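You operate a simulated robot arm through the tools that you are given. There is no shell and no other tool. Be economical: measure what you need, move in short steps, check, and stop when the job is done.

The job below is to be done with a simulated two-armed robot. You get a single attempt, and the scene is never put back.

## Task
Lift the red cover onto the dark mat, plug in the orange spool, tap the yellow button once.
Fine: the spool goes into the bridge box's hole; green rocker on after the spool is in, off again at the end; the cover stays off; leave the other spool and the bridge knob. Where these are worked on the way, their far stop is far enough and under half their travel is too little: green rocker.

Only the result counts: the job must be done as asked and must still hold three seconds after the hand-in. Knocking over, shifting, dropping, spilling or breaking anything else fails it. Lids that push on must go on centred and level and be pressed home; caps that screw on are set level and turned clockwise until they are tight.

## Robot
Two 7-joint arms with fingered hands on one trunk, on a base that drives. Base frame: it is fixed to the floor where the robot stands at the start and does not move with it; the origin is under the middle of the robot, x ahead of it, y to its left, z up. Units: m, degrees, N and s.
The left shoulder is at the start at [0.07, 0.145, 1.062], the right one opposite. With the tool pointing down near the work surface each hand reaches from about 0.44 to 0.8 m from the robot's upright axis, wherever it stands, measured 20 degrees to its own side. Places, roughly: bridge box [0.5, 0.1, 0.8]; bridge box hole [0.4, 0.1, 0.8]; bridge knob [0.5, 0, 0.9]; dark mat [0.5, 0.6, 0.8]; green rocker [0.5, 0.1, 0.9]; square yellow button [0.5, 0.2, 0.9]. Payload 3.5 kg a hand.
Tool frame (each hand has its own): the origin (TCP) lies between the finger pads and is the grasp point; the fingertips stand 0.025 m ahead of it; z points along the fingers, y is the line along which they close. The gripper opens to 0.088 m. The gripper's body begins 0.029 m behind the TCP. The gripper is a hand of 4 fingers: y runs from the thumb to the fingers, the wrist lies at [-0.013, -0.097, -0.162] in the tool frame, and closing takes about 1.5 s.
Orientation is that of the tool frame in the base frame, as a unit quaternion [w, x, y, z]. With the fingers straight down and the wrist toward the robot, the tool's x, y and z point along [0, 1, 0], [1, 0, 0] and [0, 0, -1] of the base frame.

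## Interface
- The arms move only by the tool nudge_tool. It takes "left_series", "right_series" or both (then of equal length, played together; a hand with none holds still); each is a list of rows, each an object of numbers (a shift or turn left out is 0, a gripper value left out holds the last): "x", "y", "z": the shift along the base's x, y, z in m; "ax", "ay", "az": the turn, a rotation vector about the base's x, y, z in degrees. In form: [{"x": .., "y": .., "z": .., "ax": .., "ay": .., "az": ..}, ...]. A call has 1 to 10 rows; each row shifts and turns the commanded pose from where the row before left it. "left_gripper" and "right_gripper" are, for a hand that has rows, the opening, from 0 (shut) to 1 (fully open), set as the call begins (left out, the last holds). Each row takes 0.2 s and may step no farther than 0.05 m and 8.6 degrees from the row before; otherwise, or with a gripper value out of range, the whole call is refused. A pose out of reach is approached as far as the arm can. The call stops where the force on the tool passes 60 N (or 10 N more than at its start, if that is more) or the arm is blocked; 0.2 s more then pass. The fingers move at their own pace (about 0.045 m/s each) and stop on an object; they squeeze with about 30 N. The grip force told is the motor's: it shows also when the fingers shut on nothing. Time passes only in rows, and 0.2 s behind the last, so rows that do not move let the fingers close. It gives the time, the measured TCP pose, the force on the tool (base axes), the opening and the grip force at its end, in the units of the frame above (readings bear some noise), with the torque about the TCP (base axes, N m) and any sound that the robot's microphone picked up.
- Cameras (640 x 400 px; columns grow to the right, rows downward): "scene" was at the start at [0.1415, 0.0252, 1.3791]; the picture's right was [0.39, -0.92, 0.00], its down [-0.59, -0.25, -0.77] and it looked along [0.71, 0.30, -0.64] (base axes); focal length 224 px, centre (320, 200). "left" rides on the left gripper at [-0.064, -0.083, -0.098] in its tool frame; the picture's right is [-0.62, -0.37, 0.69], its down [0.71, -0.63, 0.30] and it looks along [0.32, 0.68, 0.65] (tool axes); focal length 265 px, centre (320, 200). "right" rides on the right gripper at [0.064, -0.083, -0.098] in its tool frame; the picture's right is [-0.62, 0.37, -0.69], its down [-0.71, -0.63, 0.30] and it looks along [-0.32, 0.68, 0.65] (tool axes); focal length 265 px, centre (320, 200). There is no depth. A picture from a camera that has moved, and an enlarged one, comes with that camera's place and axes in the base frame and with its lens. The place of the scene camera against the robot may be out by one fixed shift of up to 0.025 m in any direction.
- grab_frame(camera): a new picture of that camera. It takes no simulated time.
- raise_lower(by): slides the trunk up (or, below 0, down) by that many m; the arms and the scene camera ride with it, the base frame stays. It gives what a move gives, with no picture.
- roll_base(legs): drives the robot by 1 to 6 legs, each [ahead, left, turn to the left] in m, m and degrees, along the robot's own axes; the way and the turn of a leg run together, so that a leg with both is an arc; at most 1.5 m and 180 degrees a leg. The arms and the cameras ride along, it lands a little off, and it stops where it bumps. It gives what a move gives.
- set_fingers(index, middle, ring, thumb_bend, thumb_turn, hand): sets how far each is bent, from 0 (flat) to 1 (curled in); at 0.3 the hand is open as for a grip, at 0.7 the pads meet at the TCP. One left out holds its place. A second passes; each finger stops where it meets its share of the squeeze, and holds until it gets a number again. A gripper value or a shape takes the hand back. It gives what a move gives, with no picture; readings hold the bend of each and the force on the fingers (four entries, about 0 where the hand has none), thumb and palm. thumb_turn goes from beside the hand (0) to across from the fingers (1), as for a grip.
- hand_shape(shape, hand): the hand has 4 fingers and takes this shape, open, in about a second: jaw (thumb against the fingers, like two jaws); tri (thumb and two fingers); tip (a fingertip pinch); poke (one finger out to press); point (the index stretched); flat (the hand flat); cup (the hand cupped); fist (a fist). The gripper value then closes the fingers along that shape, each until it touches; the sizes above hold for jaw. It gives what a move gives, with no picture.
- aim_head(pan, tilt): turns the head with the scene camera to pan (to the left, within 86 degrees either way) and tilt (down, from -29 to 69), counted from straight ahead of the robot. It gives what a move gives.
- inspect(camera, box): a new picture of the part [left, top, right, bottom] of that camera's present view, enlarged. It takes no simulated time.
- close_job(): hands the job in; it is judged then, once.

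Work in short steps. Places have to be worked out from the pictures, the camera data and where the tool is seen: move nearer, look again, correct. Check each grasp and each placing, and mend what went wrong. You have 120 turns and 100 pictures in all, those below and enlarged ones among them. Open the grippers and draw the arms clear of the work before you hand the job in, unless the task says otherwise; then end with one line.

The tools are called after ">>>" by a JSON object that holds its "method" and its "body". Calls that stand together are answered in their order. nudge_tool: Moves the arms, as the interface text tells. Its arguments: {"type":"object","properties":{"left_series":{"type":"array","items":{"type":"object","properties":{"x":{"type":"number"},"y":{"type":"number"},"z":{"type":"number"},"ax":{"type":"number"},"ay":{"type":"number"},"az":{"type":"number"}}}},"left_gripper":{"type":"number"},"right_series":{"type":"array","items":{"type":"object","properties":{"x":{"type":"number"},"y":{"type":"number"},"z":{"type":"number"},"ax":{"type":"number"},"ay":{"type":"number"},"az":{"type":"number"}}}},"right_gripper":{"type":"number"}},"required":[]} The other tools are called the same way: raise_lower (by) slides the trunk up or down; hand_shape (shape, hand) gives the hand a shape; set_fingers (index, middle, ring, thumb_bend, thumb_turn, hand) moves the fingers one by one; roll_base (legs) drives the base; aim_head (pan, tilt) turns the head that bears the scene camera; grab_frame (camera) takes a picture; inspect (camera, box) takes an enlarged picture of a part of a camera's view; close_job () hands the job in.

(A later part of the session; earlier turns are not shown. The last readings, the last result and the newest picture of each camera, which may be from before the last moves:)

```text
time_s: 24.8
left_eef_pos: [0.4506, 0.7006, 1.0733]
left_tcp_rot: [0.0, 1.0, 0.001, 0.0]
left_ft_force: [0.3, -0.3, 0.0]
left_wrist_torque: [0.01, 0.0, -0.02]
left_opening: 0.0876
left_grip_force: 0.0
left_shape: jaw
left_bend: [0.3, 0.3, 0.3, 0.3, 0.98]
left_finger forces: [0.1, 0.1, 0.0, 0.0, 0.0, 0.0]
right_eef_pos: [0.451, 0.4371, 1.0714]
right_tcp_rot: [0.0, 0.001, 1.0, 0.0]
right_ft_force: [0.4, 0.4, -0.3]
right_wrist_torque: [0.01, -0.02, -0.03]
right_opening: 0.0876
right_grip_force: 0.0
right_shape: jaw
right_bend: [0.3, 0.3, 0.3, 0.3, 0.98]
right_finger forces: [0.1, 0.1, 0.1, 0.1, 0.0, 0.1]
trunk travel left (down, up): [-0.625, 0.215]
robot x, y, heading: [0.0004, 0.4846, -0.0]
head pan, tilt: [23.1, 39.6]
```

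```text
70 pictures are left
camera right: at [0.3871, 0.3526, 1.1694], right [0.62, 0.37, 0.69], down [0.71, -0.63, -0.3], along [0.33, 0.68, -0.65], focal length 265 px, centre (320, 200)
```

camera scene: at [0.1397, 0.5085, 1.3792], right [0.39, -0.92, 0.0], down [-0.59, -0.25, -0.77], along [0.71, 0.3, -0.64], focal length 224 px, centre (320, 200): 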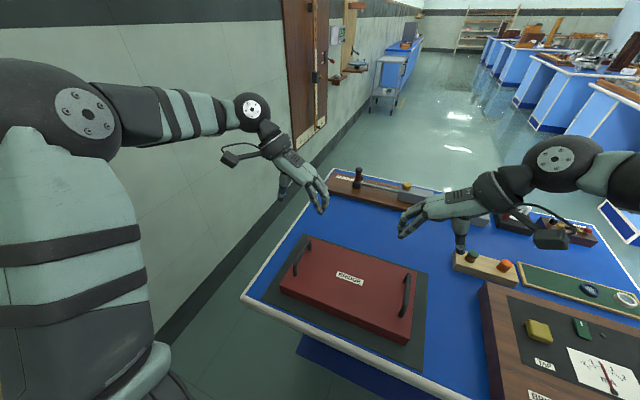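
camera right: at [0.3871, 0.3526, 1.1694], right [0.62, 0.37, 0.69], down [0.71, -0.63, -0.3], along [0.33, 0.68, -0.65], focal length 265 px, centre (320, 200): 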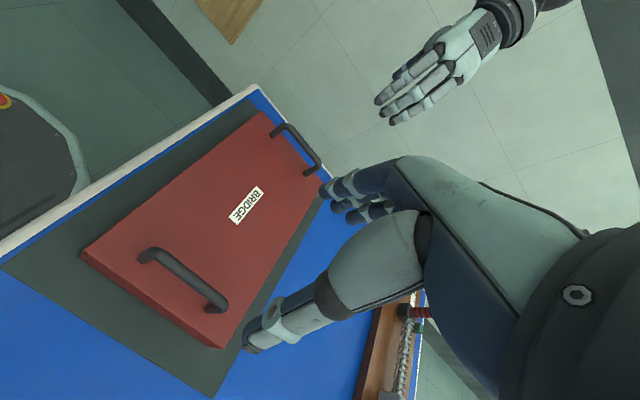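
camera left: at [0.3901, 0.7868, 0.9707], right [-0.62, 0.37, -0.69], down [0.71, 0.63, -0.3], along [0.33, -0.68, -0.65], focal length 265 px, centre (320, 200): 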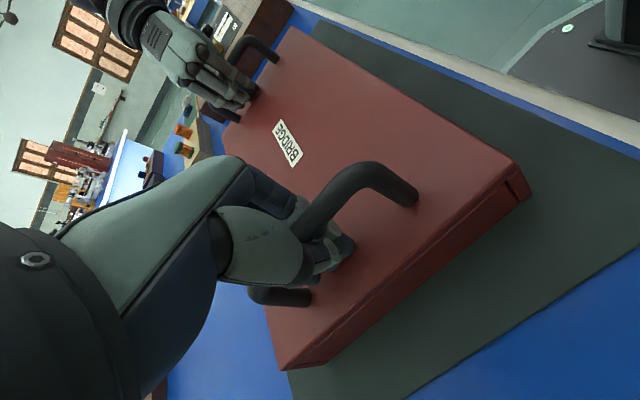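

The cover rests fully on the mat. I'll drive back right and slightly backward, so the hole, controls and spool all lie inside the left hand's reach.

>>> {"method": "roll_base", "body": {"legs": [[-0.07, 0, 0], [0, -0.47, 0]]}}

>>> {"method": "nudge_tool", "body": {"left_series": [{"x": 0.005, "z": 0.01, "az": 8.5}, {"x": 0.005, "z": 0.01, "az": 8.5}, {"x": 0.005, "z": 0.01, "az": 8.5}, {"x": 0.005, "z": 0.01, "az": 8.5}, {"x": 0.005, "z": 0.01, "az": 8.5}, {"x": 0.005, "z": 0.01, "az": 8.5}, {"x": 0.005, "az": 8.5}, {"x": 0.005, "az": 8.5}, {"x": 0.005, "az": 8.5}, {"x": 0.005, "az": 8.5}], "right_series": [{"x": -0.01, "y": -0.02}, {"x": -0.01, "y": -0.02}, {"x": -0.01, "y": -0.02}, {"x": -0.01, "y": -0.02}, {"x": -0.01, "y": -0.02}, {"y": -0.02}, {"y": -0.02}, {"y": -0.02}, {}, {}]}}

>>> {"method": "grab_frame", "body": {"camera": "scene"}}

>>> {"method": "grab_frame", "body": {"camera": "left"}}

```text
time_s: 28.2
left_eef_pos: [0.3803, 0.2271, 1.0717]
left_tcp_rot: [-0.001, 1.0, 0.002, 0.0]
left_ft_force: [-1.2, 0.0, 0.2]
left_wrist_torque: [-0.02, -0.02, -0.01]
left_opening: 0.0876
left_grip_force: 0.1
left_shape: jaw
left_bend: [0.3, 0.3, 0.3, 0.3, 0.98]
left_finger forces: [0.1, 0.1, 0.0, 0.0, 0.0, 0.1]
right_eef_pos: [0.3813, -0.0377, 1.0705]
right_tcp_rot: [0.0, 0.0, 1.0, 0.0]
right_ft_force: [0.5, 0.2, 1.0]
right_wrist_torque: [0.02, -0.02, 0.0]
right_opening: 0.0875
right_grip_force: 0.1
right_shape: jaw
right_bend: [0.3, 0.3, 0.3, 0.3, 0.98]
right_finger forces: [0.1, 0.0, 0.1, 0.0, 0.0, 0.0]
trunk travel left (down, up): [-0.625, 0.215]
robot x, y, heading: [-0.0698, 0.0064, -0.1]
head pan, tilt: [23.1, 39.6]
```

```text
time_s: 30.4
left_eef_pos: [0.4316, 0.2251, 1.1327]
left_tcp_rot: [-0.001, 0.735, 0.678, 0.0]
left_ft_force: [0.3, -0.1, 1.2]
left_wrist_torque: [0.05, 0.02, -0.01]
left_opening: 0.0876
left_grip_force: 0.2
left_shape: jaw
left_bend: [0.3, 0.3, 0.3, 0.3, 0.98]
left_finger forces: [0.0, 0.1, 0.1, 0.0, 0.0, 0.1]
right_eef_pos: [0.3329, -0.2016, 1.0692]
right_tcp_rot: [0.001, 0.0, 1.0, 0.001]
right_ft_force: [-0.6, -0.4, -0.4]
right_wrist_torque: [0.01, 0.0, 0.0]
right_opening: 0.0874
right_grip_force: 0.1
right_shape: jaw
right_bend: [0.3, 0.3, 0.3, 0.3, 0.98]
right_finger forces: [0.0, 0.2, 0.1, 0.1, 0.0, 0.0]
trunk travel left (down, up): [-0.625, 0.215]
robot x, y, heading: [-0.0703, 0.0044, -0.2]
head pan, tilt: [23.1, 39.6]
```

```text
69 pictures are left
camera scene: at [0.0707, 0.032, 1.3792], right [0.39, -0.92, 0.0], down [-0.59, -0.25, -0.77], along [0.71, 0.3, -0.64], focal length 224 px, centre (320, 200)
```

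scene: 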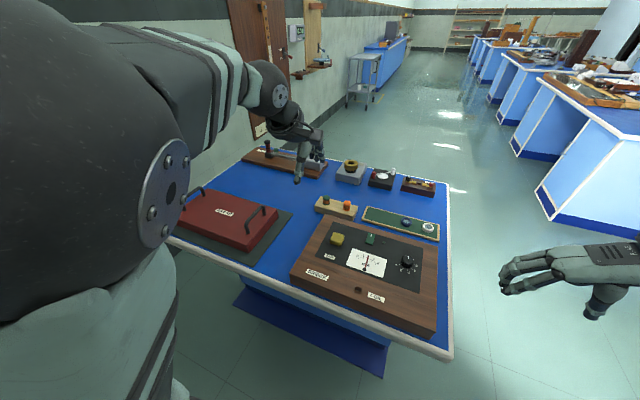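

```text
68 pictures are left
camera left: at [0.3436, 0.169, 1.2312], right [-0.42, -0.59, -0.69], down [-0.57, 0.76, -0.3], along [0.71, 0.27, -0.65], focal length 265 px, centre (320, 200)
```

left: 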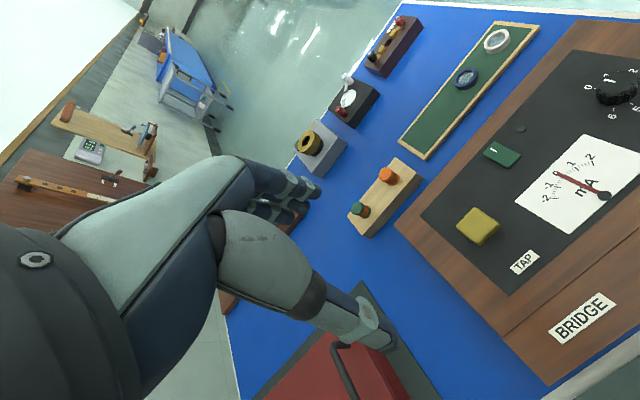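

The panel is uncovered: a yellow button, green rocker, meter and knob. I'll enlarge the spools and the panel.

>>> {"method": "inspect", "body": {"camera": "left", "box": [320, 120, 520, 260]}}

>>> {"method": "inspect", "body": {"camera": "scene", "box": [280, 180, 460, 330]}}

```text
2.86 times, centred on (420, 190) of left
camera zoom: at [0.3436, 0.169, 1.2312], right [-0.42, -0.59, -0.69], down [-0.57, 0.76, -0.3], along [0.71, 0.27, -0.65], focal length 758 px, centre (34, 229)
```

zoom: 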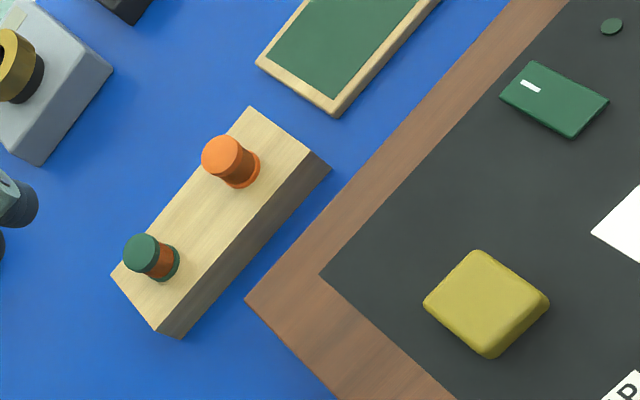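

```text
2.67 times, centred on (370, 255) of scene
camera zoom: at [0.0707, 0.032, 1.3792], right [0.39, -0.92, 0.0], down [-0.59, -0.25, -0.77], along [0.71, 0.3, -0.64], focal length 597 px, centre (187, 53)
```

zoom: 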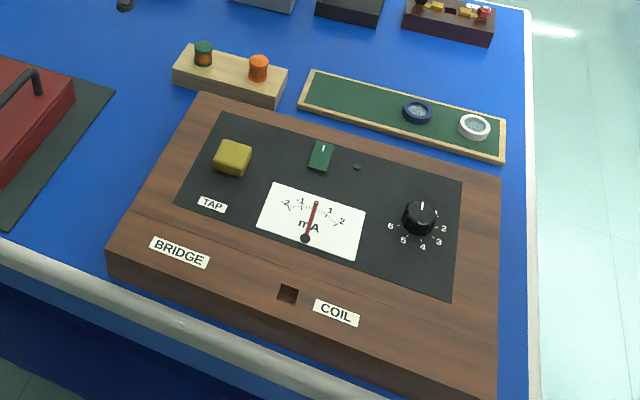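

Estimates: orange spool (0.642, 0.189, top≈0.875), hole (0.354, 0.066, z≈0.855), rocker (0.518, 0.081), button (0.476, 0.166). I'll bring the left hand above the orange spool.

>>> {"method": "nudge_tool", "body": {"left_series": [{"x": 0.03, "y": -0.006, "z": -0.01, "az": 4.9}, {"x": 0.04, "y": -0.01, "z": -0.02}, {"x": 0.04, "y": -0.01, "z": -0.03}, {"x": 0.04, "y": -0.01, "z": -0.03}, {"x": 0.04, "z": -0.03}, {"x": 0.02, "z": -0.03}, {}]}}

>>> {"method": "grab_frame", "body": {"camera": "left"}}

>>> {"method": "grab_frame", "body": {"camera": "scene"}}

```text
refused: row 3 steps farther than a row can; nothing moved
```

```text
65 pictures are left
camera left: at [0.3436, 0.169, 1.2312], right [-0.42, -0.59, -0.69], down [-0.57, 0.76, -0.3], along [0.71, 0.27, -0.65], focal length 265 px, centre (320, 200)
```

left: 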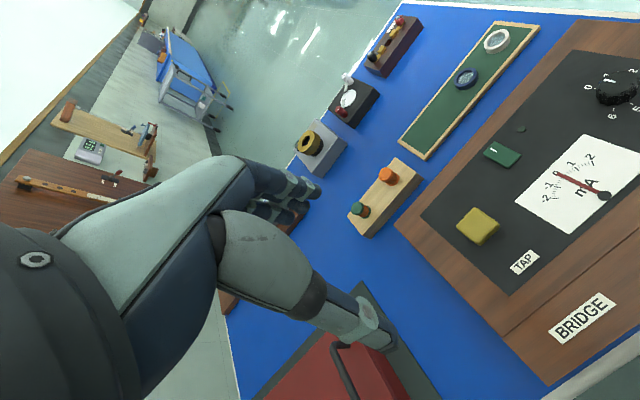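

```text
64 pictures are left
camera scene: at [0.0707, 0.032, 1.3792], right [0.39, -0.92, 0.0], down [-0.59, -0.25, -0.77], along [0.71, 0.3, -0.64], focal length 224 px, centre (320, 200)
```

scene: 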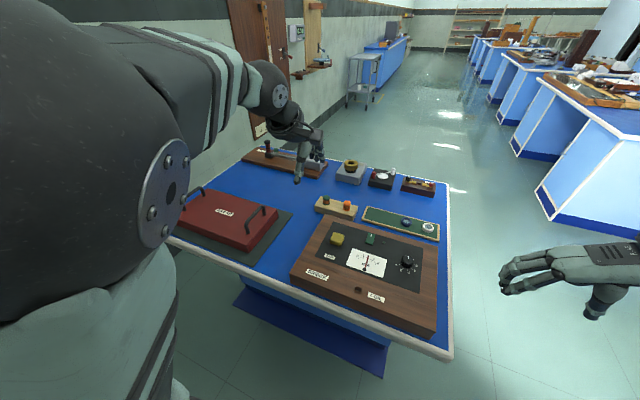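

One row exceeded the step limit and nothing moved. I'll resend with smaller steps.

>>> {"method": "nudge_tool", "body": {"left_series": [{"x": 0.03, "y": -0.006, "z": -0.01, "az": 4.9}, {"x": 0.035, "y": -0.01, "z": -0.02}, {"x": 0.035, "y": -0.01, "z": -0.025}, {"x": 0.035, "y": -0.01, "z": -0.025}, {"x": 0.035, "z": -0.025}, {"x": 0.03, "z": -0.025}, {"x": 0.01, "z": -0.03}, {}]}}

>>> {"method": "grab_frame", "body": {"camera": "left"}}

>>> {"method": "inspect", "body": {"camera": "scene", "box": [280, 140, 400, 230]}}

```text
time_s: 32.2
left_eef_pos: [0.6419, 0.1901, 0.9728]
left_tcp_rot: [-0.001, 0.707, 0.708, 0.001]
left_ft_force: [0.2, 0.5, 1.0]
left_wrist_torque: [0.0, 0.03, -0.01]
left_opening: 0.0876
left_grip_force: 0.1
left_shape: jaw
left_bend: [0.3, 0.3, 0.3, 0.3, 0.98]
left_finger forces: [0.1, 0.0, 0.0, 0.0, 0.1, 0.1]
right_eef_pos: [0.3315, -0.199, 1.0701]
right_tcp_rot: [0.0, 0.0, 1.0, 0.001]
right_ft_force: [-0.3, -0.4, -0.9]
right_wrist_torque: [0.02, 0.01, 0.0]
right_opening: 0.0875
right_grip_force: 0.1
right_shape: jaw
right_bend: [0.3, 0.3, 0.3, 0.3, 0.98]
right_finger forces: [0.0, 0.1, 0.1, 0.0, 0.1, 0.0]
trunk travel left (down, up): [-0.625, 0.215]
robot x, y, heading: [-0.0748, 0.0083, 0.3]
head pan, tilt: [23.1, 39.6]
```

```text
63 pictures are left
camera left: at [0.5591, 0.1273, 1.071], right [-0.37, -0.62, -0.69], down [-0.63, 0.71, -0.3], along [0.68, 0.33, -0.65], focal length 265 px, centre (320, 200)
```

left: 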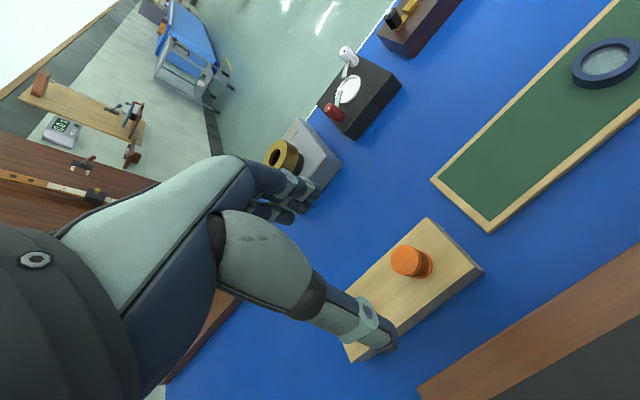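

```text
4.44 times, centred on (340, 185) of scene
camera zoom: at [0.0702, 0.0329, 1.3792], right [0.39, -0.92, 0.0], down [-0.59, -0.25, -0.77], along [0.71, 0.3, -0.64], focal length 994 px, centre (231, 267)
```

zoom: 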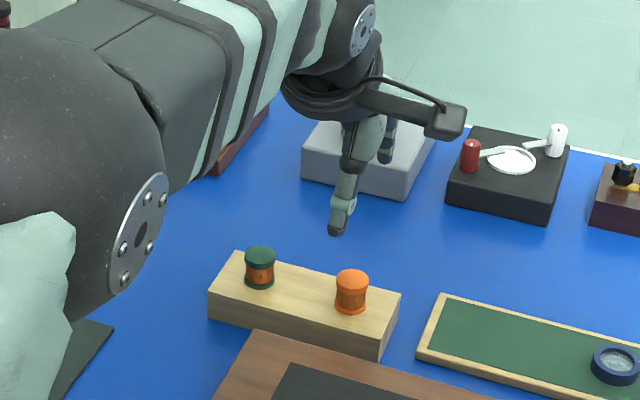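

The spool's refined position is about (0.646, 0.190), top≈0.868. I'll descend partway and look again.

>>> {"method": "nudge_tool", "body": {"left_series": [{"x": 0.003, "z": -0.03}, {"z": -0.025}, {}]}}

>>> {"method": "grab_frame", "body": {"camera": "left"}}

>>> {"method": "inspect", "body": {"camera": "scene", "box": [310, 170, 390, 220]}}

```text
time_s: 33.0
left_eef_pos: [0.6442, 0.1912, 0.9166]
left_tcp_rot: [0.0, 0.707, 0.707, 0.0]
left_ft_force: [-0.3, 0.5, 1.1]
left_wrist_torque: [-0.02, 0.01, -0.04]
left_opening: 0.0879
left_grip_force: 0.0
left_shape: jaw
left_bend: [0.3, 0.3, 0.3, 0.3, 0.98]
left_finger forces: [0.0, 0.0, 0.0, 0.0, 0.0, 0.0]
right_eef_pos: [0.3331, -0.1991, 1.0702]
right_tcp_rot: [0.0, 0.0, 1.0, 0.001]
right_ft_force: [-0.3, -0.4, 0.5]
right_wrist_torque: [0.0, -0.02, 0.01]
right_opening: 0.0876
right_grip_force: 0.1
right_shape: jaw
right_bend: [0.3, 0.3, 0.3, 0.3, 0.98]
right_finger forces: [0.0, 0.0, 0.1, 0.0, 0.0, 0.0]
trunk travel left (down, up): [-0.625, 0.215]
robot x, y, heading: [-0.0713, 0.0055, -0.1]
head pan, tilt: [23.1, 39.6]
```

```text
61 pictures are left
camera left: at [0.5613, 0.1274, 1.0154], right [-0.37, -0.62, -0.69], down [-0.63, 0.71, -0.3], along [0.68, 0.33, -0.65], focal length 265 px, centre (320, 200)
```

left: 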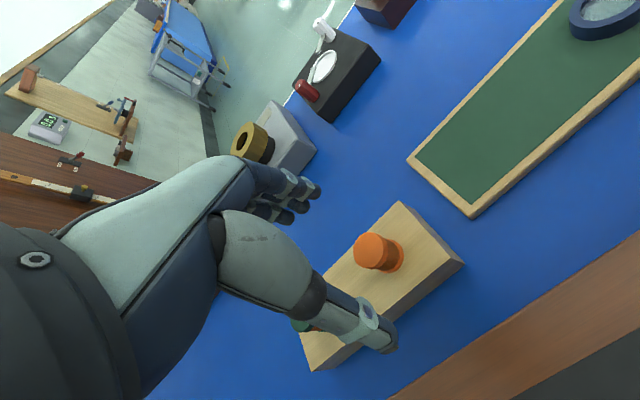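

```text
8.00 times, centred on (350, 195) of scene
camera zoom: at [0.0705, 0.0328, 1.3792], right [0.39, -0.92, 0.0], down [-0.59, -0.25, -0.77], along [0.71, 0.3, -0.64], focal length 1790 px, centre (80, 240)
```

zoom: 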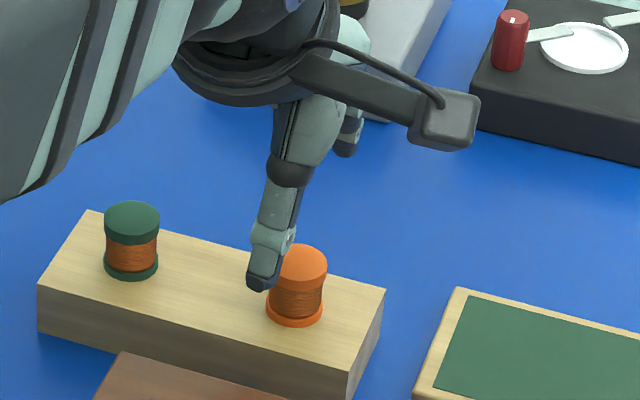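

The spool is at (0.645, 0.187). I'll nudge y by -4 mm and descend so the fingertips straddle the spool body just above the block.

>>> {"method": "nudge_tool", "body": {"left_series": [{"x": 0.001, "y": -0.004, "z": -0.015}, {"z": -0.015}, {"z": -0.01}, {"z": -0.004}, {}]}}

>>> {"method": "grab_frame", "body": {"camera": "left"}}

>>> {"method": "inspect", "body": {"camera": "scene", "box": [310, 170, 390, 220]}}

```text
time_s: 34.2
left_eef_pos: [0.6432, 0.1876, 0.8728]
left_tcp_rot: [0.0, 0.707, 0.708, 0.001]
left_ft_force: [0.7, 0.8, 0.2]
left_wrist_torque: [0.06, 0.0, 0.0]
left_opening: 0.0877
left_grip_force: 0.0
left_shape: jaw
left_bend: [0.3, 0.3, 0.3, 0.3, 0.98]
left_finger forces: [0.0, 0.1, 0.1, 0.0, 0.0, 0.1]
right_eef_pos: [0.3315, -0.1993, 1.069]
right_tcp_rot: [0.0, 0.0, 1.0, 0.001]
right_ft_force: [0.1, -0.5, -0.4]
right_wrist_torque: [-0.01, -0.03, 0.01]
right_opening: 0.0876
right_grip_force: 0.0
right_shape: jaw
right_bend: [0.3, 0.3, 0.3, 0.3, 0.98]
right_finger forces: [0.1, 0.0, 0.1, 0.1, 0.0, 0.0]
trunk travel left (down, up): [-0.625, 0.215]
robot x, y, heading: [-0.0723, 0.0049, -0.1]
head pan, tilt: [23.1, 39.6]
```

```text
59 pictures are left
camera left: at [0.5615, 0.124, 0.972], right [-0.37, -0.62, -0.69], down [-0.63, 0.71, -0.3], along [0.68, 0.33, -0.65], focal length 265 px, centre (320, 200)
```

left: 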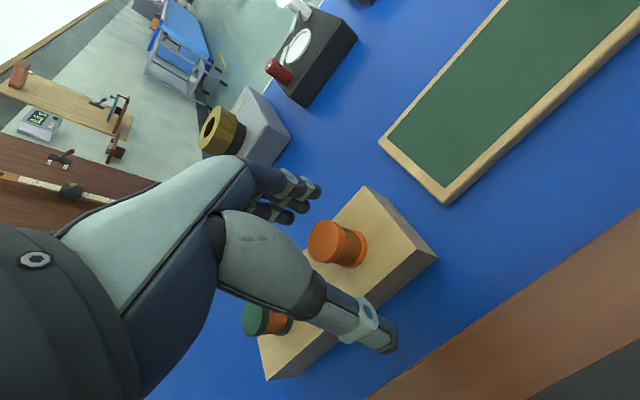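

```text
8.00 times, centred on (350, 195) of scene
camera zoom: at [0.0708, 0.033, 1.3791], right [0.39, -0.92, 0.0], down [-0.59, -0.25, -0.77], along [0.71, 0.3, -0.64], focal length 1790 px, centre (80, 240)
```

zoom: 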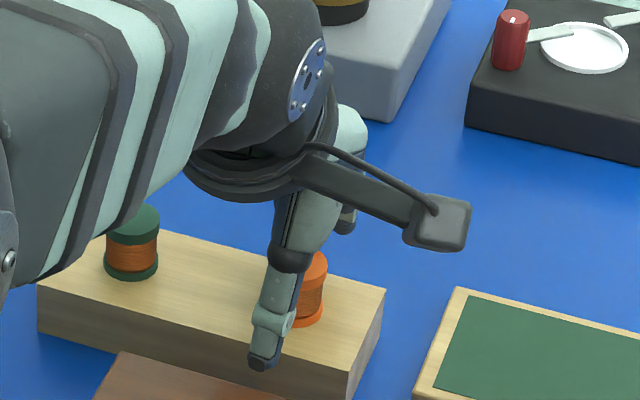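

The fingers straddle the spool, so I'll close.

>>> {"method": "nudge_tool", "body": {"left_series": [{}, {}, {}, {}, {}, {}, {}, {}, {}], "left_gripper": 0}}

>>> {"method": "grab_frame", "body": {"camera": "left"}}

>>> {"method": "inspect", "body": {"camera": "scene", "box": [310, 170, 390, 220]}}

```text
time_s: 36.2
left_eef_pos: [0.6435, 0.1874, 0.875]
left_tcp_rot: [0.0, 0.707, 0.708, -0.001]
left_ft_force: [0.1, 0.0, -0.1]
left_wrist_torque: [-0.01, -0.03, 0.02]
left_opening: 0.0179
left_grip_force: 30.5
left_shape: jaw
left_bend: [0.74, 0.51, 0.58, 0.75, 1.0]
left_finger forces: [12.0, 11.2, 0.0, 0.0, 22.9, 0.0]
right_eef_pos: [0.3329, -0.199, 1.0694]
right_tcp_rot: [0.0, 0.0, 1.0, 0.0]
right_ft_force: [0.7, 0.2, -0.1]
right_wrist_torque: [-0.01, 0.01, -0.01]
right_opening: 0.0876
right_grip_force: 0.2
right_shape: jaw
right_bend: [0.3, 0.3, 0.3, 0.3, 0.98]
right_finger forces: [0.0, 0.0, 0.1, 0.0, 0.1, 0.1]
trunk travel left (down, up): [-0.625, 0.215]
robot x, y, heading: [-0.0725, 0.0077, -0.1]
head pan, tilt: [23.1, 39.6]
```

```text
57 pictures are left
camera left: at [0.5617, 0.124, 0.972], right [-0.37, -0.62, -0.69], down [-0.63, 0.71, -0.3], along [0.68, 0.33, -0.65], focal length 265 px, centre (320, 200)
```

left: 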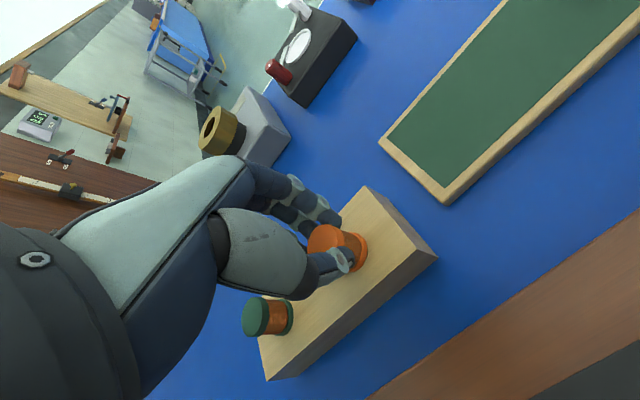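

```text
8.00 times, centred on (350, 195) of scene
camera zoom: at [0.071, 0.033, 1.3791], right [0.39, -0.92, 0.0], down [-0.59, -0.25, -0.77], along [0.71, 0.3, -0.64], focal length 1790 px, centre (80, 240)
```

zoom: 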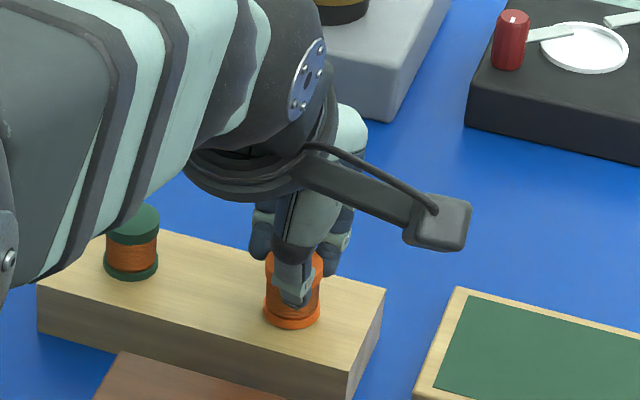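

A solid three-contact grip (opening 18 mm) and the block hasn't moved. I'll lift straight up slowly.

>>> {"method": "nudge_tool", "body": {"left_series": [{"z": 0.004}, {"z": 0.004}, {"z": 0.006}, {"z": 0.008}, {"z": 0.01}, {"z": 0.015}, {"z": 0.02}, {"z": 0.02}, {}]}}

>>> {"method": "grab_frame", "body": {"camera": "left"}}

>>> {"method": "inspect", "body": {"camera": "scene", "box": [290, 150, 410, 225]}}

```text
time_s: 38.2
left_eef_pos: [0.6464, 0.186, 0.9603]
left_tcp_rot: [0.0, 0.706, 0.708, 0.0]
left_ft_force: [-0.9, -0.9, 0.1]
left_wrist_torque: [-0.01, 0.02, -0.02]
left_opening: 0.0177
left_grip_force: 30.0
left_shape: jaw
left_bend: [0.74, 0.51, 0.58, 0.76, 1.0]
left_finger forces: [11.5, 11.8, 0.1, 0.0, 23.3, 0.1]
right_eef_pos: [0.3329, -0.1997, 1.0695]
right_tcp_rot: [0.0, 0.001, 1.0, 0.0]
right_ft_force: [0.4, 0.5, 0.3]
right_wrist_torque: [0.0, -0.01, -0.03]
right_opening: 0.0876
right_grip_force: 0.0
right_shape: jaw
right_bend: [0.3, 0.3, 0.3, 0.3, 0.98]
right_finger forces: [0.0, 0.0, 0.0, 0.0, 0.0, 0.0]
trunk travel left (down, up): [-0.625, 0.215]
robot x, y, heading: [-0.0728, 0.0077, 0.2]
head pan, tilt: [23.1, 39.6]
```

```text
55 pictures are left
camera left: at [0.5631, 0.1225, 1.0595], right [-0.37, -0.62, -0.69], down [-0.63, 0.71, -0.3], along [0.68, 0.33, -0.65], focal length 265 px, centre (320, 200)
```

left: 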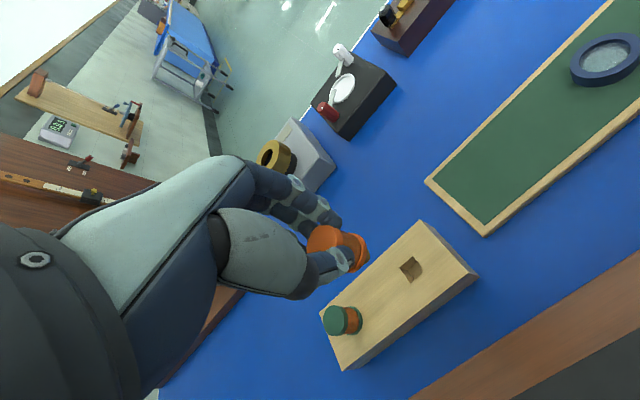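

```text
5.33 times, centred on (350, 188) of scene
camera zoom: at [0.0713, 0.0331, 1.3791], right [0.39, -0.92, 0.0], down [-0.59, -0.25, -0.77], along [0.71, 0.3, -0.64], focal length 1193 px, centre (160, 267)
```

zoom: 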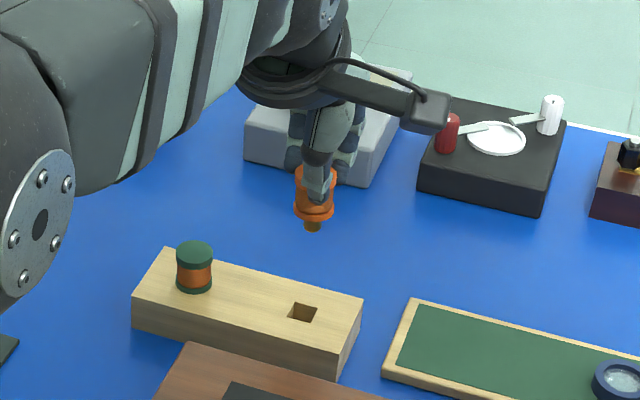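

The orange spool is out, with a small square pin underneath, and its vacated hole shows at left pixel (412, 269) for TCP 0.113 m above that surface. That gives me a visual reference. I'll raise, then back the base off so the box hole is in comfortable reach.

>>> {"method": "nudge_tool", "body": {"left_series": [{"z": 0.03}, {"z": 0.03}, {}]}}

>>> {"method": "roll_base", "body": {"legs": [[-0.08, 0, 0], [0, -0.1, 0]]}}

>>> {"method": "nudge_tool", "body": {"left_series": [{"x": -0.04}, {"x": -0.04}, {"x": -0.04}, {"x": -0.04}, {"x": -0.04}, {"x": -0.01, "y": -0.02}, {}]}}

>>> {"method": "grab_frame", "body": {"camera": "left"}}

>>> {"method": "grab_frame", "body": {"camera": "scene"}}

```text
time_s: 39.0
left_eef_pos: [0.6448, 0.1865, 1.0214]
left_tcp_rot: [0.0, 0.707, 0.707, -0.001]
left_ft_force: [-0.1, -0.3, -0.3]
left_wrist_torque: [0.02, -0.02, 0.02]
left_opening: 0.0178
left_grip_force: 29.8
left_shape: jaw
left_bend: [0.74, 0.5, 0.58, 0.76, 1.0]
left_finger forces: [11.4, 11.9, 0.1, 0.0, 23.3, 0.0]
right_eef_pos: [0.3327, -0.1987, 1.0706]
right_tcp_rot: [0.0, 0.0, 1.0, -0.001]
right_ft_force: [0.1, -0.2, -0.2]
right_wrist_torque: [0.01, -0.01, 0.0]
right_opening: 0.0874
right_grip_force: 0.1
right_shape: jaw
right_bend: [0.3, 0.3, 0.3, 0.3, 0.98]
right_finger forces: [0.0, 0.0, 0.0, 0.0, 0.0, 0.0]
trunk travel left (down, up): [-0.625, 0.215]
robot x, y, heading: [-0.0703, 0.0071, 0.0]
head pan, tilt: [23.1, 39.6]
```

```text
time_s: 40.8
left_eef_pos: [0.5631, 0.0886, 1.0212]
left_tcp_rot: [0.001, 0.706, 0.708, 0.0]
left_ft_force: [-1.0, 0.2, 0.3]
left_wrist_torque: [-0.04, 0.0, 0.0]
left_opening: 0.0178
left_grip_force: 29.9
left_shape: jaw
left_bend: [0.74, 0.5, 0.58, 0.76, 1.0]
left_finger forces: [11.3, 12.3, 0.4, 0.0, 23.3, 0.0]
right_eef_pos: [0.2512, -0.2971, 1.0701]
right_tcp_rot: [-0.001, 0.0, 1.0, 0.0]
right_ft_force: [0.0, 0.9, 0.2]
right_wrist_torque: [0.01, 0.0, 0.03]
right_opening: 0.0877
right_grip_force: 0.1
right_shape: jaw
right_bend: [0.3, 0.3, 0.3, 0.3, 0.98]
right_finger forces: [0.0, 0.0, 0.1, 0.0, 0.0, 0.0]
trunk travel left (down, up): [-0.625, 0.215]
robot x, y, heading: [-0.1531, -0.0883, 0.5]
head pan, tilt: [23.1, 39.6]
```

```text
time_s: 42.4
left_eef_pos: [0.3535, 0.068, 1.0203]
left_tcp_rot: [0.0, 0.706, 0.708, 0.0]
left_ft_force: [0.0, 1.0, -0.6]
left_wrist_torque: [-0.02, 0.01, -0.01]
left_opening: 0.0176
left_grip_force: 29.9
left_shape: jaw
left_bend: [0.74, 0.5, 0.58, 0.76, 1.0]
left_finger forces: [11.5, 12.4, 0.4, 0.0, 23.3, 0.0]
right_eef_pos: [0.2509, -0.2975, 1.0691]
right_tcp_rot: [-0.001, 0.001, 1.0, 0.0]
right_ft_force: [0.2, -0.7, 0.6]
right_wrist_torque: [-0.03, -0.02, 0.01]
right_opening: 0.0876
right_grip_force: 0.0
right_shape: jaw
right_bend: [0.3, 0.3, 0.3, 0.3, 0.98]
right_finger forces: [0.0, 0.0, 0.1, 0.0, 0.0, 0.0]
trunk travel left (down, up): [-0.625, 0.215]
robot x, y, heading: [-0.1543, -0.0932, 0.2]
head pan, tilt: [23.1, 39.6]
```

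```text
53 pictures are left
camera left: at [0.2706, 0.0047, 1.1198], right [-0.37, -0.62, -0.69], down [-0.63, 0.71, -0.3], along [0.68, 0.33, -0.65], focal length 265 px, centre (320, 200)
```

left: 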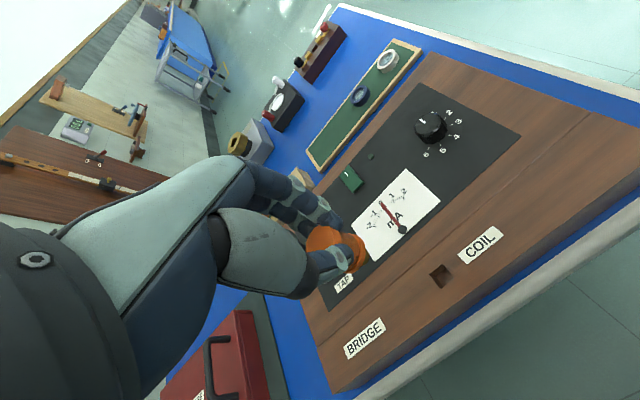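

```text
52 pictures are left
camera scene: at [-0.0101, -0.0656, 1.3791], right [0.4, -0.92, 0.0], down [-0.59, -0.25, -0.77], along [0.71, 0.3, -0.64], focal length 224 px, centre (320, 200)
```

scene: 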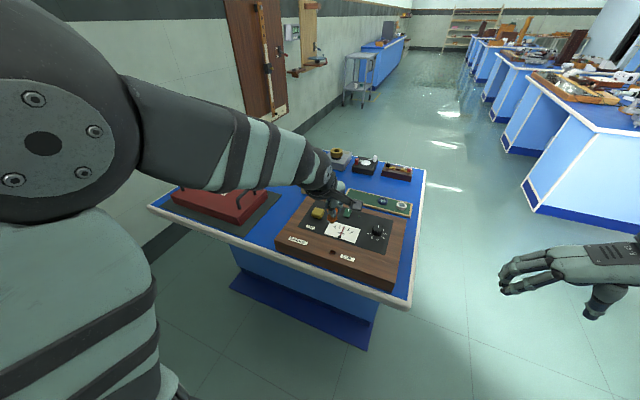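

The hole is estimated at about (0.3525, 0.0685) in TCP terms. I'll descend to the reference height and compare the hole's pixel with the reference.

>>> {"method": "nudge_tool", "body": {"left_series": [{"z": -0.02}, {"z": -0.02}, {"z": -0.014}, {}]}}

>>> {"method": "grab_frame", "body": {"camera": "left"}}

>>> {"method": "inspect", "body": {"camera": "scene", "box": [270, 180, 410, 290]}}

```text
time_s: 43.4
left_eef_pos: [0.3536, 0.0663, 0.9669]
left_tcp_rot: [0.0, 0.706, 0.708, 0.0]
left_ft_force: [1.0, 0.0, -0.1]
left_wrist_torque: [-0.01, 0.02, -0.01]
left_opening: 0.0175
left_grip_force: 30.2
left_shape: jaw
left_bend: [0.74, 0.5, 0.6, 0.76, 1.0]
left_finger forces: [11.8, 11.6, 1.4, 0.0, 23.3, 0.1]
right_eef_pos: [0.2528, -0.2987, 1.069]
right_tcp_rot: [0.0, 0.0, 1.0, 0.001]
right_ft_force: [-0.2, 0.7, 0.0]
right_wrist_torque: [0.01, 0.02, -0.01]
right_opening: 0.0875
right_grip_force: 0.1
right_shape: jaw
right_bend: [0.3, 0.3, 0.3, 0.3, 0.98]
right_finger forces: [0.0, 0.1, 0.0, 0.1, 0.1, 0.1]
trunk travel left (down, up): [-0.625, 0.215]
robot x, y, heading: [-0.151, -0.0931, 0.2]
head pan, tilt: [23.1, 39.6]
```

```text
51 pictures are left
camera left: at [0.271, 0.0034, 1.0654], right [-0.37, -0.62, -0.69], down [-0.63, 0.71, -0.3], along [0.68, 0.33, -0.65], focal length 265 px, centre (320, 200)
```

left: 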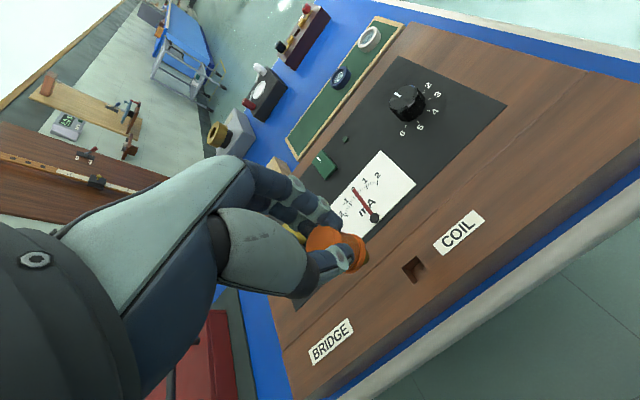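

```text
3.64 times, centred on (340, 235) of scene
camera zoom: at [-0.0103, -0.0663, 1.3791], right [0.4, -0.92, 0.0], down [-0.59, -0.25, -0.77], along [0.71, 0.3, -0.64], focal length 814 px, centre (247, 73)
```

zoom: 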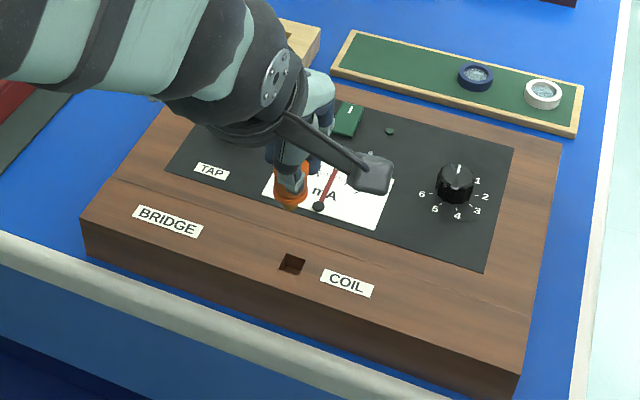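

The hole is at (414, 268) versus the reference (412, 269), so it lines up within about 2 mm. I'll descend until the pin is just above the surface and check with close views.

>>> {"method": "nudge_tool", "body": {"left_series": [{"z": -0.02}, {"z": -0.02}, {"z": -0.019}, {}]}}

>>> {"method": "inspect", "body": {"camera": "left", "box": [280, 190, 440, 310]}}

>>> {"method": "inspect", "body": {"camera": "scene", "box": [300, 215, 370, 275]}}

>>> {"method": "grab_frame", "body": {"camera": "right"}}

```text
time_s: 44.4
left_eef_pos: [0.3538, 0.067, 0.907]
left_tcp_rot: [0.0, 0.706, 0.709, 0.0]
left_ft_force: [-0.4, 0.8, 0.4]
left_wrist_torque: [0.0, 0.02, 0.01]
left_opening: 0.0179
left_grip_force: 30.1
left_shape: jaw
left_bend: [0.74, 0.5, 0.6, 0.76, 1.0]
left_finger forces: [11.9, 11.8, 1.4, 0.0, 23.3, 0.1]
right_eef_pos: [0.2503, -0.2984, 1.07]
right_tcp_rot: [0.001, 0.0, 1.0, 0.0]
right_ft_force: [0.1, 0.4, 0.3]
right_wrist_torque: [-0.05, 0.04, 0.0]
right_opening: 0.0874
right_grip_force: 0.0
right_shape: jaw
right_bend: [0.3, 0.3, 0.3, 0.3, 0.98]
right_finger forces: [0.0, 0.1, 0.0, 0.0, 0.0, 0.1]
trunk travel left (down, up): [-0.625, 0.215]
robot x, y, heading: [-0.1489, -0.09, 0.1]
head pan, tilt: [23.1, 39.6]
```

```text
3.33 times, centred on (360, 250) of left
camera zoom: at [0.2707, 0.0036, 1.0064], right [-0.37, -0.62, -0.69], down [-0.63, 0.71, -0.3], along [0.68, 0.33, -0.65], focal length 885 px, centre (187, 33)
```

zoom: 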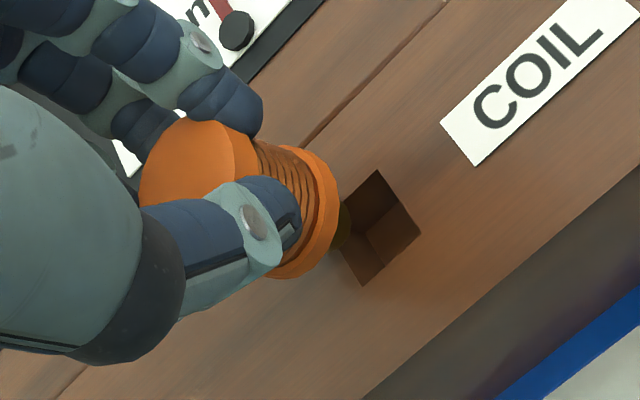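

```text
6.67 times, centred on (335, 245) of scene
camera zoom: at [-0.0105, -0.0663, 1.3792], right [0.4, -0.92, 0.0], down [-0.59, -0.25, -0.77], along [0.71, 0.3, -0.64], focal length 1492 px, centre (220, -100)
```

zoom: 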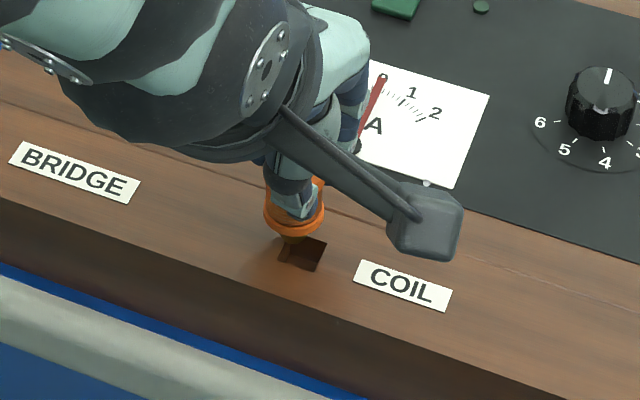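

```text
47 pictures are left
camera right: at [0.1876, -0.3824, 1.1682], right [0.62, 0.37, 0.69], down [0.71, -0.63, -0.3], along [0.32, 0.68, -0.65], focal length 265 px, centre (320, 200)
```

right: 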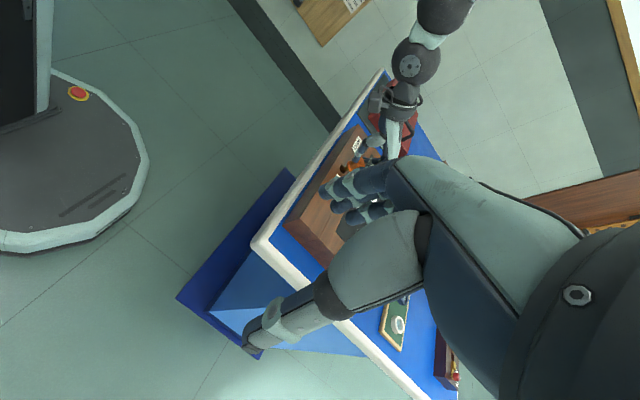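

The pin hovers beside and above the hole. I'll take tighter enlargements to measure the remaining offset.

>>> {"method": "inspect", "body": {"camera": "scene", "box": [322, 234, 346, 258]}}

>>> {"method": "inspect", "body": {"camera": "left", "box": [310, 210, 410, 285]}}

```text
16.00 times, centred on (334, 246) of scene
camera zoom: at [-0.0105, -0.0663, 1.3792], right [0.4, -0.92, 0.0], down [-0.59, -0.25, -0.77], along [0.71, 0.3, -0.64], focal length 3580 px, centre (96, -536)
```

zoom: 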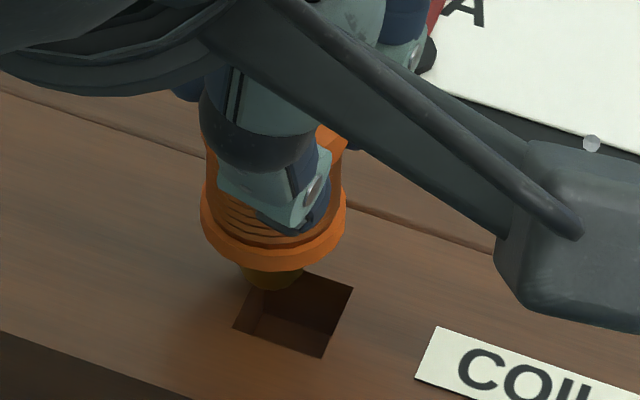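

```text
5.33 times, centred on (360, 248) of left
camera zoom: at [0.2707, 0.0036, 1.0064], right [-0.37, -0.62, -0.69], down [-0.63, 0.71, -0.3], along [0.68, 0.33, -0.65], focal length 1416 px, centre (107, -53)
```

zoom: 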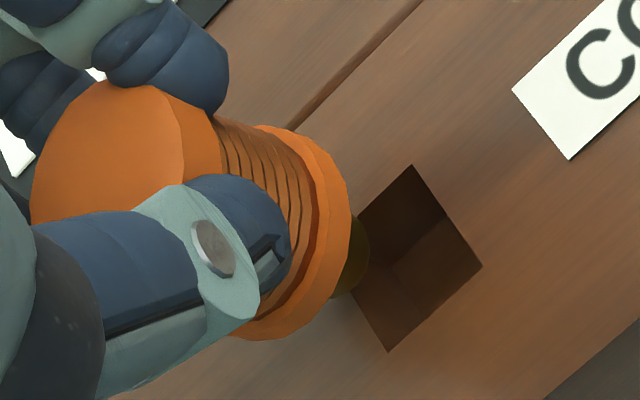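

Combining both views and the pixel reference, the spool should move about 2.5 mm toward -y and about 0.5 mm in x. I'll apply that, lower to just above contact, and re-check.

>>> {"method": "nudge_tool", "body": {"left_series": [{"x": 0.0005, "y": -0.0025}, {"z": -0.004}, {"z": -0.003}, {}]}}

>>> {"method": "inspect", "body": {"camera": "scene", "box": [322, 234, 346, 258]}}

>>> {"method": "inspect", "body": {"camera": "left", "box": [310, 210, 410, 285]}}

```text
time_s: 45.4
left_eef_pos: [0.3537, 0.0637, 0.9042]
left_tcp_rot: [0.002, 0.706, 0.708, 0.002]
left_ft_force: [-0.3, -3.2, 19.6]
left_wrist_torque: [0.03, -0.26, 0.01]
left_opening: 0.0188
left_grip_force: 30.2
left_shape: jaw
left_bend: [0.74, 0.5, 0.6, 0.77, 1.0]
left_finger forces: [14.1, 13.2, 1.3, 0.1, 27.4, 0.0]
right_eef_pos: [0.2483, -0.2992, 1.0707]
right_tcp_rot: [0.001, 0.0, 1.0, 0.001]
right_ft_force: [-0.3, -0.1, -0.2]
right_wrist_torque: [0.02, -0.02, 0.02]
right_opening: 0.0876
right_grip_force: 0.0
right_shape: jaw
right_bend: [0.3, 0.3, 0.3, 0.3, 0.98]
right_finger forces: [0.0, 0.0, 0.0, 0.1, 0.0, 0.0]
trunk travel left (down, up): [-0.625, 0.215]
robot x, y, heading: [-0.1551, -0.0932, -0.3]
head pan, tilt: [23.1, 39.6]
```

```text
16.00 times, centred on (334, 246) of scene
camera zoom: at [-0.0135, -0.0677, 1.3797], right [0.4, -0.92, 0.0], down [-0.58, -0.25, -0.77], along [0.71, 0.31, -0.64], focal length 3580 px, centre (96, -536)
```

zoom: 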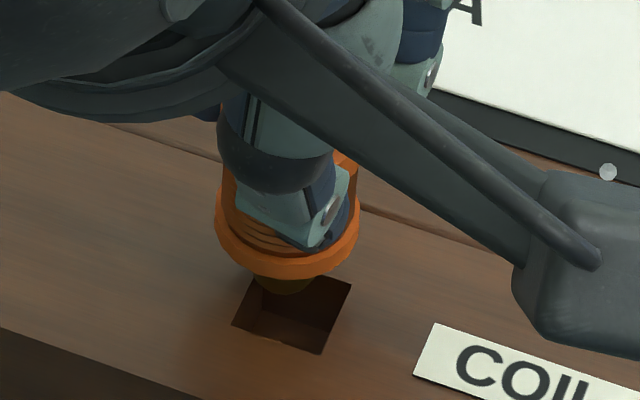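

```text
5.33 times, centred on (360, 248) of left
camera zoom: at [0.2695, 0.0001, 1.0023], right [-0.36, -0.62, -0.7], down [-0.63, 0.71, -0.31], along [0.69, 0.33, -0.65], focal length 1416 px, centre (107, -53)
```

zoom: 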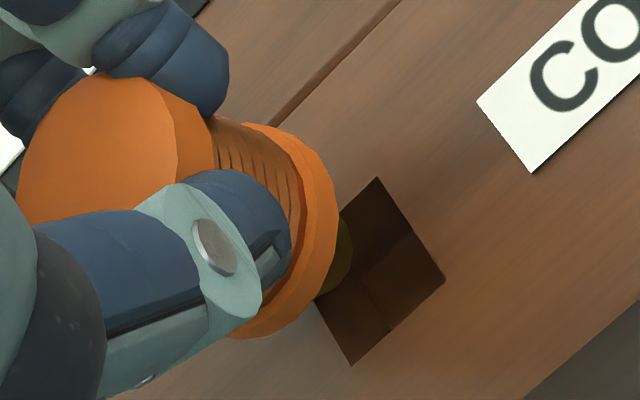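

The pin touched the surface early (20 N), so the gap is now known to be zero. Both views then agree that the pin must move about (-6, -4) mm. I'll lift, shift and lower gently.

>>> {"method": "nudge_tool", "body": {"left_series": [{"z": 0.008}, {"x": -0.006, "y": -0.004}, {}]}}

>>> {"method": "inspect", "body": {"camera": "scene", "box": [322, 234, 346, 258]}}

>>> {"method": "inspect", "body": {"camera": "left", "box": [310, 210, 410, 285]}}

```text
time_s: 46.2
left_eef_pos: [0.3486, 0.0588, 0.9079]
left_tcp_rot: [-0.002, 0.707, 0.707, -0.001]
left_ft_force: [0.4, 0.2, -0.4]
left_wrist_torque: [-0.01, 0.01, -0.01]
left_opening: 0.0185
left_grip_force: 30.1
left_shape: jaw
left_bend: [0.74, 0.5, 0.6, 0.77, 1.0]
left_finger forces: [12.8, 11.7, 1.4, 0.0, 23.6, 0.0]
right_eef_pos: [0.2525, -0.2985, 1.0688]
right_tcp_rot: [0.001, 0.0, 1.0, 0.0]
right_ft_force: [-0.1, -0.5, 0.4]
right_wrist_torque: [0.0, 0.02, 0.0]
right_opening: 0.0878
right_grip_force: 0.0
right_shape: jaw
right_bend: [0.3, 0.3, 0.3, 0.3, 0.98]
right_finger forces: [0.0, 0.1, 0.0, 0.1, 0.1, 0.0]
trunk travel left (down, up): [-0.625, 0.215]
robot x, y, heading: [-0.1484, -0.0903, -0.1]
head pan, tilt: [23.1, 39.6]
```

```text
16.00 times, centred on (334, 246) of scene
camera zoom: at [-0.0098, -0.0661, 1.379], right [0.4, -0.92, 0.0], down [-0.59, -0.25, -0.77], along [0.71, 0.3, -0.64], focal length 3580 px, centre (96, -536)
```

zoom: 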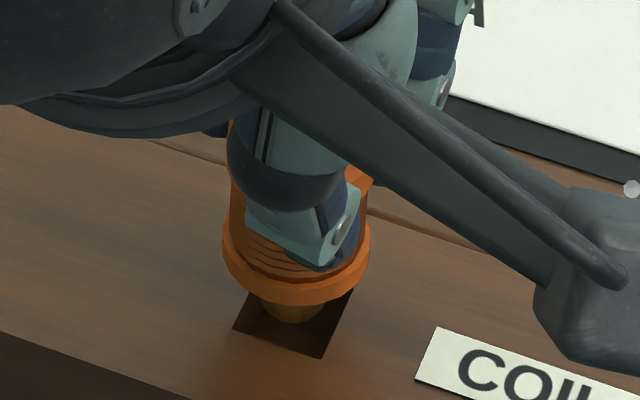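

```text
5.33 times, centred on (360, 248) of left
camera zoom: at [0.2651, -0.0034, 1.0073], right [-0.37, -0.62, -0.69], down [-0.63, 0.71, -0.3], along [0.68, 0.33, -0.66], focal length 1416 px, centre (107, -53)
```

zoom: 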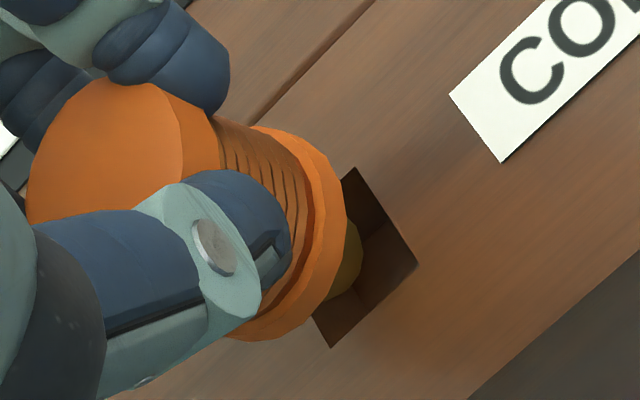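

The pin now lines up with the hole in both views. I'll lower in small steps, watching the force.

>>> {"method": "nudge_tool", "body": {"left_series": [{"z": -0.003}, {"z": -0.003}, {"z": -0.003}, {"z": -0.003}, {}]}}

>>> {"method": "inspect", "body": {"camera": "scene", "box": [322, 234, 346, 258]}}

```text
time_s: 47.4
left_eef_pos: [0.3474, 0.0616, 0.8966]
left_tcp_rot: [0.0, 0.706, 0.708, 0.0]
left_ft_force: [-1.2, 0.5, -0.4]
left_wrist_torque: [-0.02, -0.01, -0.02]
left_opening: 0.0186
left_grip_force: 29.4
left_shape: jaw
left_bend: [0.74, 0.5, 0.6, 0.77, 1.0]
left_finger forces: [12.8, 11.7, 1.4, 0.0, 23.5, 0.0]
right_eef_pos: [0.2527, -0.2972, 1.0681]
right_tcp_rot: [0.0, -0.001, 1.0, 0.0]
right_ft_force: [0.1, 0.0, 0.3]
right_wrist_torque: [0.01, -0.01, 0.01]
right_opening: 0.0874
right_grip_force: 0.0
right_shape: jaw
right_bend: [0.3, 0.3, 0.3, 0.3, 0.98]
right_finger forces: [0.0, 0.0, 0.1, 0.0, 0.0, 0.0]
trunk travel left (down, up): [-0.625, 0.215]
robot x, y, heading: [-0.152, -0.09, 0.1]
head pan, tilt: [23.1, 39.6]
```

```text
16.00 times, centred on (334, 246) of scene
camera zoom: at [-0.0103, -0.0662, 1.3791], right [0.4, -0.92, 0.0], down [-0.59, -0.25, -0.77], along [0.71, 0.3, -0.64], focal length 3580 px, centre (96, -536)
```

zoom: 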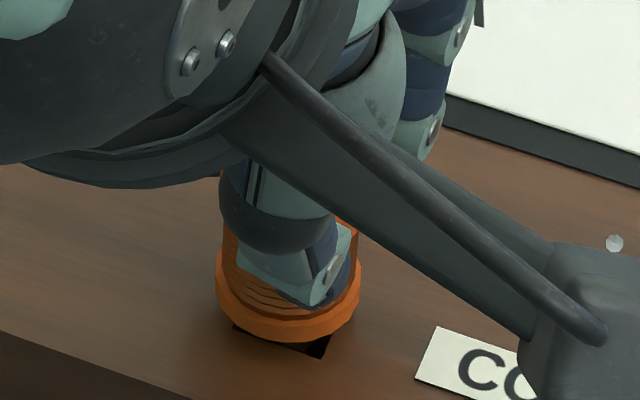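

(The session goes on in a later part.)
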